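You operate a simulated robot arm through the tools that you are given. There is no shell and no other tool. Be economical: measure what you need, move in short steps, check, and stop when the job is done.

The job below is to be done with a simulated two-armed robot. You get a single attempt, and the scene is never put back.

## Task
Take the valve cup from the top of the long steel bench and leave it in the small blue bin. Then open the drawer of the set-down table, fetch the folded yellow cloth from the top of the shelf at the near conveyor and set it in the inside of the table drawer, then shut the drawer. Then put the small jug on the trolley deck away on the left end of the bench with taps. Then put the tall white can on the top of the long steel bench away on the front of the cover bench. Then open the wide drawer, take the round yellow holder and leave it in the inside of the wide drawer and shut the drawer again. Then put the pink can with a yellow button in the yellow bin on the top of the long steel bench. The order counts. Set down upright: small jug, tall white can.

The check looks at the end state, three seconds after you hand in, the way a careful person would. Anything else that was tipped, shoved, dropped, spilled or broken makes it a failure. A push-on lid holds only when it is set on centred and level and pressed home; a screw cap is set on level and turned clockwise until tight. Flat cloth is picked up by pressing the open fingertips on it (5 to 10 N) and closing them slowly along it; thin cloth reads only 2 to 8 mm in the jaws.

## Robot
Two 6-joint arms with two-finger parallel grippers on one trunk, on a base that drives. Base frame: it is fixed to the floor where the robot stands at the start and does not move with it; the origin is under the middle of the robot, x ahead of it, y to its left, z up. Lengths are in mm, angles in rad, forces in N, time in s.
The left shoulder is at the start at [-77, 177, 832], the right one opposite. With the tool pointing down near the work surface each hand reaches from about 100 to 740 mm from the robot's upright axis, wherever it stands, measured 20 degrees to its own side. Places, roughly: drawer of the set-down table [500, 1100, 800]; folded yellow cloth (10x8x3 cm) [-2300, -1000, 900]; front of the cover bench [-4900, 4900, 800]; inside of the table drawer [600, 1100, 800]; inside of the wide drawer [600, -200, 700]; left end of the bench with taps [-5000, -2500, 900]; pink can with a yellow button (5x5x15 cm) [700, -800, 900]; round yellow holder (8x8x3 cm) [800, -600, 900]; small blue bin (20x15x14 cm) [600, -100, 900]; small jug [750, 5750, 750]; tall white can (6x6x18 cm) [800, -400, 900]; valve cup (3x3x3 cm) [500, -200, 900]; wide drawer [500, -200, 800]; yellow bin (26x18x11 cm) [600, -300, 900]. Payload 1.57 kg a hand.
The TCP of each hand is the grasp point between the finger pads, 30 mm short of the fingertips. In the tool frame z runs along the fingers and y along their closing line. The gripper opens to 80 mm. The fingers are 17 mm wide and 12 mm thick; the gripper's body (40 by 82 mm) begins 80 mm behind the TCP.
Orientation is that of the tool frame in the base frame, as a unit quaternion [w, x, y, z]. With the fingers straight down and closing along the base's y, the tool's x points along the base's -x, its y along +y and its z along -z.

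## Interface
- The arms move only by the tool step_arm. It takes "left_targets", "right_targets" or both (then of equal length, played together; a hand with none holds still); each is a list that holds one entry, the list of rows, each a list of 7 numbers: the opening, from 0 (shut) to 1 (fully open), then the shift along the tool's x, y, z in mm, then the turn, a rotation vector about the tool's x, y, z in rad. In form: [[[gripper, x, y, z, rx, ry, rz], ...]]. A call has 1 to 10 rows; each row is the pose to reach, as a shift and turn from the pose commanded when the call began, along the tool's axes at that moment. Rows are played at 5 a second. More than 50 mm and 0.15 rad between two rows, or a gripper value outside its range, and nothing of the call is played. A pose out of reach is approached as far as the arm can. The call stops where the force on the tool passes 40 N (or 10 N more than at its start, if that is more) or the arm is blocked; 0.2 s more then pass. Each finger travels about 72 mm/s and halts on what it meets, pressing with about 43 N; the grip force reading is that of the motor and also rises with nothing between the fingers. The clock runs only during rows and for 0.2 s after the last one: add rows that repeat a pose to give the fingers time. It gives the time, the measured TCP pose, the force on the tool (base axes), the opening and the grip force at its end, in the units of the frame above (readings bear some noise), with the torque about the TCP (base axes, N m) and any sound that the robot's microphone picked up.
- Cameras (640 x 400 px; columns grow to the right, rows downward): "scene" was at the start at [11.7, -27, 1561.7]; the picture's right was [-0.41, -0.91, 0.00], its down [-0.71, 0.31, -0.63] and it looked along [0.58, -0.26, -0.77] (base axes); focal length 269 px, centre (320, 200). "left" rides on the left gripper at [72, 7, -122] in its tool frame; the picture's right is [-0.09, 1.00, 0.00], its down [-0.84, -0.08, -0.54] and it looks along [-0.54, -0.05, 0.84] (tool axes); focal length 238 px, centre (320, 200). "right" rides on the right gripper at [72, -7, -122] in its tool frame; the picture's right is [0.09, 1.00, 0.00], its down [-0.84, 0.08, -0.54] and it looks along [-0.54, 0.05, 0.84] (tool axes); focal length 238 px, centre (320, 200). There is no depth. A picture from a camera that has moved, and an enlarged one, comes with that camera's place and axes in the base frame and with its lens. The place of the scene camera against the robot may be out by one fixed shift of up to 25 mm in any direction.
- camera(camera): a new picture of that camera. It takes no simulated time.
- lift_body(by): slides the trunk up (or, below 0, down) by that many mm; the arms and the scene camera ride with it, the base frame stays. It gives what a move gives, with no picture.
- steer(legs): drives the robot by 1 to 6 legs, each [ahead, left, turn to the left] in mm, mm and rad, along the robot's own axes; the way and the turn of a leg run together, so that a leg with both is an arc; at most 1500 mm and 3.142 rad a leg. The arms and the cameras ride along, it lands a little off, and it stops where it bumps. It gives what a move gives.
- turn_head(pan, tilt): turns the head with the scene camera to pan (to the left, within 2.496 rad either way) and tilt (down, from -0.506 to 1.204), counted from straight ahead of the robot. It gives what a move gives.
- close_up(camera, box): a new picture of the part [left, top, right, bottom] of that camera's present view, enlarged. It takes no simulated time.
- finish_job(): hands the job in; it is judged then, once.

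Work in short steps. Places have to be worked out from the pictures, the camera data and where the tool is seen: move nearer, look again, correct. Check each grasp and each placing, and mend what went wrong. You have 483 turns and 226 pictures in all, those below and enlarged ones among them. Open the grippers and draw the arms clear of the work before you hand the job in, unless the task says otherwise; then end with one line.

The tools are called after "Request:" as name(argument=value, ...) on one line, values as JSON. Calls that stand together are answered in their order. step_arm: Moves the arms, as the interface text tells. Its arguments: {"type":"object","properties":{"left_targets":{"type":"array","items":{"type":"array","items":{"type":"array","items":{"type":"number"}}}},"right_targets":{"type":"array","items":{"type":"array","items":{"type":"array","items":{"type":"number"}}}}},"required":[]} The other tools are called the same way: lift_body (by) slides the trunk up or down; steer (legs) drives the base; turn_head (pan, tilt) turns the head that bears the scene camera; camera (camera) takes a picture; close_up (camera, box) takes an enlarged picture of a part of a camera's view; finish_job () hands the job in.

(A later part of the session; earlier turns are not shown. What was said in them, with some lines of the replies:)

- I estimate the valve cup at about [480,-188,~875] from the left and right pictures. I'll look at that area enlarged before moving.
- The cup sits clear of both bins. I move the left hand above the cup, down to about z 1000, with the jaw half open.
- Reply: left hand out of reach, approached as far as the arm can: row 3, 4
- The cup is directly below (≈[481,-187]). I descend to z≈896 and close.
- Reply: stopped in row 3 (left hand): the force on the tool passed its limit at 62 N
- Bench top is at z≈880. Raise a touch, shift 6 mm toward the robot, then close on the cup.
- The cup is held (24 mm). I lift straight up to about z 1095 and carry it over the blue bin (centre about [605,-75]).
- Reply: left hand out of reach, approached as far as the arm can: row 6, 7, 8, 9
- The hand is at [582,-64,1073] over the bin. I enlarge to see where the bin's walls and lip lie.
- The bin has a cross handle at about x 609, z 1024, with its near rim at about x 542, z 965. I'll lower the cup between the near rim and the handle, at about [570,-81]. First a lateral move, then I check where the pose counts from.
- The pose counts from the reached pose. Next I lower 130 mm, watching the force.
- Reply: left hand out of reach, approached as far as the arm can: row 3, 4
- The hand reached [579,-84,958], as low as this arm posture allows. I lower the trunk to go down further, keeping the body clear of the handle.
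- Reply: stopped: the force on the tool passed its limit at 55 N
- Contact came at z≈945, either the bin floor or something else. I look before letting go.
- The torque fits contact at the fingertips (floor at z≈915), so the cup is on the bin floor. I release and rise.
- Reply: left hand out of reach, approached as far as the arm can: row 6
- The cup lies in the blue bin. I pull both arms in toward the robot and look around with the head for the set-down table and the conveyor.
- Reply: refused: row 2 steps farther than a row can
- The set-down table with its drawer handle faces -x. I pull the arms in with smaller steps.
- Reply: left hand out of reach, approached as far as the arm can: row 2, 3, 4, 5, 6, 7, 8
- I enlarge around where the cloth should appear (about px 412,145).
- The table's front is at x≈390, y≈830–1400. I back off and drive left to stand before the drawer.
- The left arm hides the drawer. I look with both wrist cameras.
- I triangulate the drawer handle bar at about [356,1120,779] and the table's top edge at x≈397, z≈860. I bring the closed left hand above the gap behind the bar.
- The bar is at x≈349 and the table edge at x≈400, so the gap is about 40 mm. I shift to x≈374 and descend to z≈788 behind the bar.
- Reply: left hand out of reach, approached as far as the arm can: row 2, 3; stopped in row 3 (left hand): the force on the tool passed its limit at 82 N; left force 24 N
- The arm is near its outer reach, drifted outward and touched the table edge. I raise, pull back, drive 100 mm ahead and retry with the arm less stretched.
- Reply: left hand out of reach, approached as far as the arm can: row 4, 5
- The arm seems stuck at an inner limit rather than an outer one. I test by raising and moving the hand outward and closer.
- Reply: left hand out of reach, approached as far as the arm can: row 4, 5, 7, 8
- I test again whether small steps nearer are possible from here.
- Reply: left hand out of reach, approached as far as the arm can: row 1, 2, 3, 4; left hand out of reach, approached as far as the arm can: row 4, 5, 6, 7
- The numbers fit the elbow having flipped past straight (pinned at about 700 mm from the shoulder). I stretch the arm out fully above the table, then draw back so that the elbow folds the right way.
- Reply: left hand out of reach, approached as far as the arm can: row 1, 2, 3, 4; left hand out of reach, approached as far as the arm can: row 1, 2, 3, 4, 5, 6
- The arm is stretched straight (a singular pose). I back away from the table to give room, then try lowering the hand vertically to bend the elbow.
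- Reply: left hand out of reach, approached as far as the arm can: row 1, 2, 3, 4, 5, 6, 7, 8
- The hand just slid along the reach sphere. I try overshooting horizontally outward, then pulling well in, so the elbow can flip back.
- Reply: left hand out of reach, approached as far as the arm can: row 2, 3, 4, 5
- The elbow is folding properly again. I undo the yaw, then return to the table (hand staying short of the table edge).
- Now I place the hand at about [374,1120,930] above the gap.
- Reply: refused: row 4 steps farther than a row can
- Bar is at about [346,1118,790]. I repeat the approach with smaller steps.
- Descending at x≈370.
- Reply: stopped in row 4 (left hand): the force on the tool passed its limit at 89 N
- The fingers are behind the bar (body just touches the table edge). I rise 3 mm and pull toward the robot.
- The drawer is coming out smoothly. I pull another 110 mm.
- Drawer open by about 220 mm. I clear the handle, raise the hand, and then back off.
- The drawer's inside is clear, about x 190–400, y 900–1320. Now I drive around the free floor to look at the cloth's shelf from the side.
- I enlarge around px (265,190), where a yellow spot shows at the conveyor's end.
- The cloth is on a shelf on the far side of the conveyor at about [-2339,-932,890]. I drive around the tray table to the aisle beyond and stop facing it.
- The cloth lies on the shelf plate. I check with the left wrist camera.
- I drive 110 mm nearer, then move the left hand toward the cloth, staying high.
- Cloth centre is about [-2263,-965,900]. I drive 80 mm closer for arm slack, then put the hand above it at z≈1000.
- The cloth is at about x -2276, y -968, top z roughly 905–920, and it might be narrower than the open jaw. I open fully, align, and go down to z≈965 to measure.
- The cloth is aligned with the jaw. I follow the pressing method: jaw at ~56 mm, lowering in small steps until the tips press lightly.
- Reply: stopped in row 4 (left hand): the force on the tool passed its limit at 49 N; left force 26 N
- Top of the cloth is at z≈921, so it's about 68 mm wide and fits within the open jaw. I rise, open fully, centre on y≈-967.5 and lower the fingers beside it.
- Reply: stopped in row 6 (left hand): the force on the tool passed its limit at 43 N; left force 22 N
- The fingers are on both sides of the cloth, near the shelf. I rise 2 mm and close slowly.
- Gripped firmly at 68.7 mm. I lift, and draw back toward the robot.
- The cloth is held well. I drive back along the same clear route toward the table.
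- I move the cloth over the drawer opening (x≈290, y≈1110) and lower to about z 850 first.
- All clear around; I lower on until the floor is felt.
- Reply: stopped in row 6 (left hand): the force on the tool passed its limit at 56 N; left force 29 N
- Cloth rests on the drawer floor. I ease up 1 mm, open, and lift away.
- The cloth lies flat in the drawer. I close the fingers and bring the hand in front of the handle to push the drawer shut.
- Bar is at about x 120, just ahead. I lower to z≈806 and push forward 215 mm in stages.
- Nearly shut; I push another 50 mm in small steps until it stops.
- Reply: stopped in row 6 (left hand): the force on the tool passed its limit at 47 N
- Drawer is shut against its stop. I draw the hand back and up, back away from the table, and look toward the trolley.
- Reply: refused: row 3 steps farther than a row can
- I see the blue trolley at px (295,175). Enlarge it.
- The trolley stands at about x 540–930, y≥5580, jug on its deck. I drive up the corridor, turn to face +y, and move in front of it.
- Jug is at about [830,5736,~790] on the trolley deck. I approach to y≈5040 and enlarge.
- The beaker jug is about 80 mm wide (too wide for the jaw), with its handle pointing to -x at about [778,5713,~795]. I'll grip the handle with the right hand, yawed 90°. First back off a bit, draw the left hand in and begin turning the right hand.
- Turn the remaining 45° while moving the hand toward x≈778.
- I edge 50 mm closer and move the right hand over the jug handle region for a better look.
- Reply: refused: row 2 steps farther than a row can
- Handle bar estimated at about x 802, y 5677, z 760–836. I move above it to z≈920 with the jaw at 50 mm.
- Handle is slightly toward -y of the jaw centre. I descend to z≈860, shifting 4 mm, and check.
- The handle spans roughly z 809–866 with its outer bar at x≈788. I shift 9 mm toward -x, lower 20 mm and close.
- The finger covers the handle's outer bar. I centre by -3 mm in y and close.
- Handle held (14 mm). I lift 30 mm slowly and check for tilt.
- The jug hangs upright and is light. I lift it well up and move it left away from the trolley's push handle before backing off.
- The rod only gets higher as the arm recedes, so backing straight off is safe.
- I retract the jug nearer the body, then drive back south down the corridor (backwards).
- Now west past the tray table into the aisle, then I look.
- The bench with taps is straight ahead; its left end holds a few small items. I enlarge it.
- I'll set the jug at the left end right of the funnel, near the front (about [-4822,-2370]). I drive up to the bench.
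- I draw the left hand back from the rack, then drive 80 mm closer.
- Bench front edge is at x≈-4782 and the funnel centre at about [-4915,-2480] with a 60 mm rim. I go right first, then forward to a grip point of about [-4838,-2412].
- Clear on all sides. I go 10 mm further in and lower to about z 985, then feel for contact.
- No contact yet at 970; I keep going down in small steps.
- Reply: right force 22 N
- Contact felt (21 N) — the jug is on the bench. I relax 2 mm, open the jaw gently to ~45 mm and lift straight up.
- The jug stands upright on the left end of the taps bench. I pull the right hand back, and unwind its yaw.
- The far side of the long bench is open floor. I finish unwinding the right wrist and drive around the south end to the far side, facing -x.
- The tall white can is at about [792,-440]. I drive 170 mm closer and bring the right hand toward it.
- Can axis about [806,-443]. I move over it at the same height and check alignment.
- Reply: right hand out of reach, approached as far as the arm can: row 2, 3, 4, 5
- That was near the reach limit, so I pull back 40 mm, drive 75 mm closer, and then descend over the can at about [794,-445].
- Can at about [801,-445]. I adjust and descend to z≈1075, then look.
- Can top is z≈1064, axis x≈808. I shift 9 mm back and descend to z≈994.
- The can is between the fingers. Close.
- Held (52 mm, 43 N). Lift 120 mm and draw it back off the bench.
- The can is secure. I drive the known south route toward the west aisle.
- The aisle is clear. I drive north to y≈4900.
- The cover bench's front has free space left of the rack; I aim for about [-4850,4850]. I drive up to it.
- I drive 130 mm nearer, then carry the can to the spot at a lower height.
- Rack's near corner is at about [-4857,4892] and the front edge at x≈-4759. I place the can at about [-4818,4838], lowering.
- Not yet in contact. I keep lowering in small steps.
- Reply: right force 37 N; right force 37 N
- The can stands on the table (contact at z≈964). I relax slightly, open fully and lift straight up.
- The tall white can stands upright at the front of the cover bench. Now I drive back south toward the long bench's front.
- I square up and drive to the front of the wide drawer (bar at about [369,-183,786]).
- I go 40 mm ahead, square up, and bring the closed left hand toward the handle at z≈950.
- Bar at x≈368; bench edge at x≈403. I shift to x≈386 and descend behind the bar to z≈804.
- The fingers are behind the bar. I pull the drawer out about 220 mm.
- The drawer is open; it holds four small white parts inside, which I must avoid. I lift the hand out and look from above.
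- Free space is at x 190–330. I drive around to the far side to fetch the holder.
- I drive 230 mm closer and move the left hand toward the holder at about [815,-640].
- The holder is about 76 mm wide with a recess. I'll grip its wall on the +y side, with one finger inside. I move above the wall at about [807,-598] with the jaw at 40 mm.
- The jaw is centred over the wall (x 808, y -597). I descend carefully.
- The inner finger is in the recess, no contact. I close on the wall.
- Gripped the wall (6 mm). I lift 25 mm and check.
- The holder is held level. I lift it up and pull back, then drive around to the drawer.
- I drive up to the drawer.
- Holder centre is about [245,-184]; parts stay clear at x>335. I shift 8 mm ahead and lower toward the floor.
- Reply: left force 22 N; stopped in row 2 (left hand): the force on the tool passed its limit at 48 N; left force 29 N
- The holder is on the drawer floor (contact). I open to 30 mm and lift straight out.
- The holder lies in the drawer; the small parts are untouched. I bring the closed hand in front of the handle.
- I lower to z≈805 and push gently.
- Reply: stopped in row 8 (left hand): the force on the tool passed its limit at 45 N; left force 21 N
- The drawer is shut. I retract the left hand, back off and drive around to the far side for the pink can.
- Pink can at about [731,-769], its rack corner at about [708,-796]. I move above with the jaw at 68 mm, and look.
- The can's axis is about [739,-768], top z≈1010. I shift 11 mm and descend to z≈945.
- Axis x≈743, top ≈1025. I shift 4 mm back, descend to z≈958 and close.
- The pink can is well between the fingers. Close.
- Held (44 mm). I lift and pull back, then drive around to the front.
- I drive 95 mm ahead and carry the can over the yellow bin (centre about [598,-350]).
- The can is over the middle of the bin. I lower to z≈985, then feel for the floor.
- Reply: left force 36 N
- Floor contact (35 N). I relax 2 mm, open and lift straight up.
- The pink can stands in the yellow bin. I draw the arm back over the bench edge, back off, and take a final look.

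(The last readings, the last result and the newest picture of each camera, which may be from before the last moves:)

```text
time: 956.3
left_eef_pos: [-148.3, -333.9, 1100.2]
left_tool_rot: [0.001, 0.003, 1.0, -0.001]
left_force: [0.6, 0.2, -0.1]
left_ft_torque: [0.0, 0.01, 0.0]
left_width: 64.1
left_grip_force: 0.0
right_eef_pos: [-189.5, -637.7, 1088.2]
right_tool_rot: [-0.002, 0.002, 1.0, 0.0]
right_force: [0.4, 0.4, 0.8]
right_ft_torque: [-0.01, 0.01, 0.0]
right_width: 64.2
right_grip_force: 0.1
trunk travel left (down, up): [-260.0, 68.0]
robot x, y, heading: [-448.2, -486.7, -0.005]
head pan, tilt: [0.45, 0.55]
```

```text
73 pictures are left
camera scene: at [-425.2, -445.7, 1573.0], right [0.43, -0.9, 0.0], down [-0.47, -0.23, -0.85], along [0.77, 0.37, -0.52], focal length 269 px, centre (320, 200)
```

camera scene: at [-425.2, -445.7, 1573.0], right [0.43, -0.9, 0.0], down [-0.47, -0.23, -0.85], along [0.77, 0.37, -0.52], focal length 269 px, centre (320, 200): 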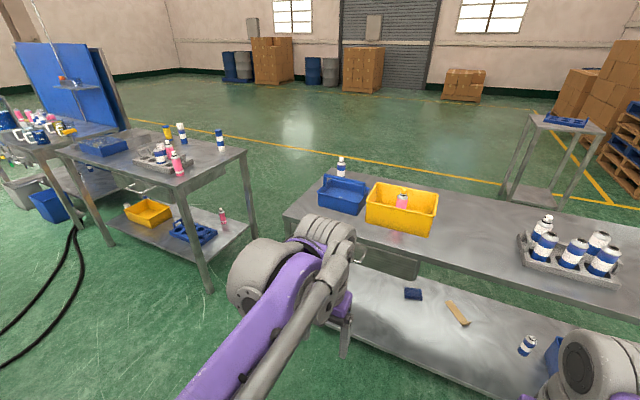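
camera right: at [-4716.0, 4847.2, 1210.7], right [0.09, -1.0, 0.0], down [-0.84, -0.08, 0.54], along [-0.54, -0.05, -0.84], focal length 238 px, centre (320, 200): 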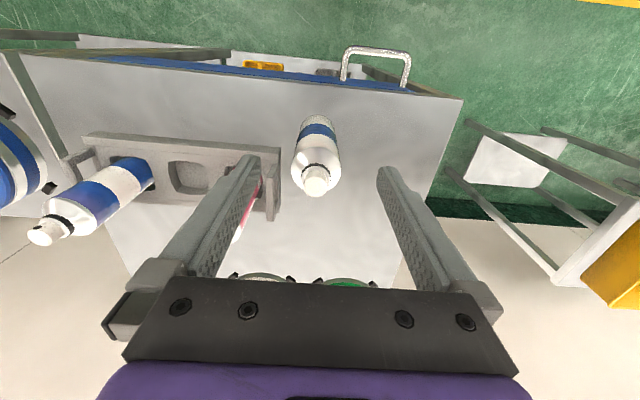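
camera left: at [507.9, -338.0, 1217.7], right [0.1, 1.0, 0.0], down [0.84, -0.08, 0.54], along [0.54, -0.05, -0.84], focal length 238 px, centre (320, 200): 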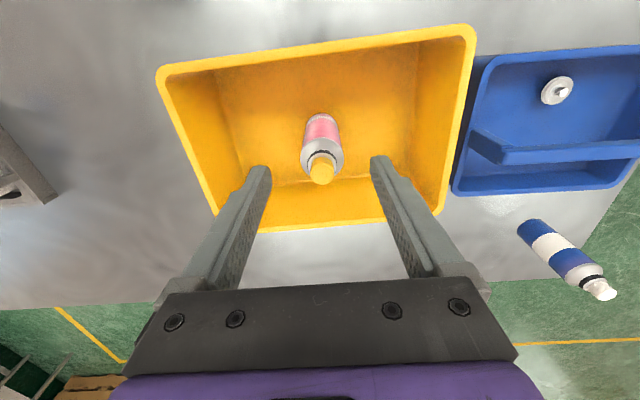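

Request:
close_up(camera="scene", box=[60, 120, 260, 245])

Request:
close_up(camera="scene", box=[280, 150, 480, 290])

```text
3.20 times, centred on (160, 182) of scene
camera zoom: at [-425.2, -445.7, 1573.0], right [0.43, -0.9, 0.0], down [-0.47, -0.23, -0.85], along [0.77, 0.37, -0.52], focal length 861 px, centre (832, 256)
```

zoom: 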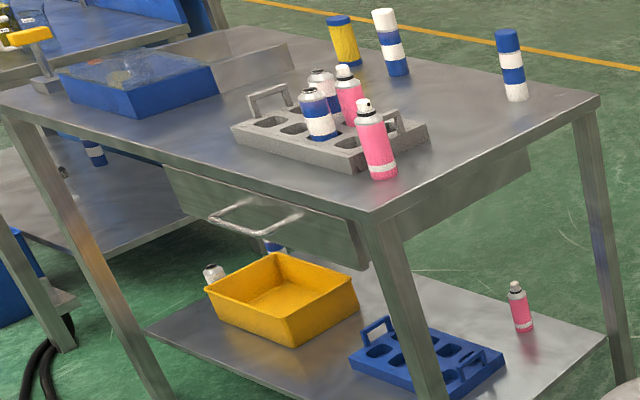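

```text
2.86 times, centred on (380, 220) of scene
camera zoom: at [-425.2, -445.7, 1573.0], right [0.43, -0.9, 0.0], down [-0.47, -0.23, -0.85], along [0.77, 0.37, -0.52], focal length 769 px, centre (149, 143)
```

zoom: 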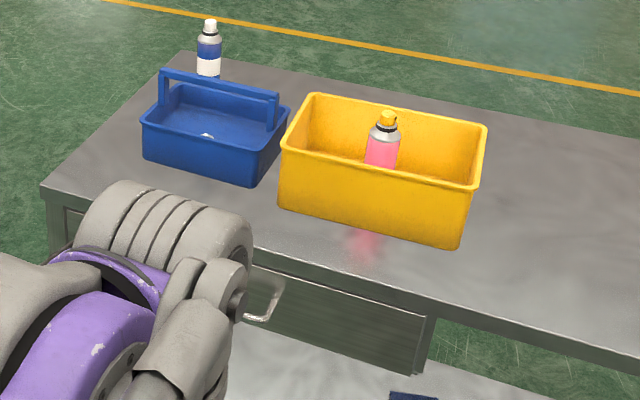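

Both drawers are shut, and the valve cup and pink can are in their bins. The grippers are open and the arms are clear of the work. I hand in.

Request:
finish_job()

```text
The job is handed in.
```

All six steps were carried out in the order given, each one was checked in a picture as it was finished, and the job is handed in. The jug and the tall white can stood upright when I left them.
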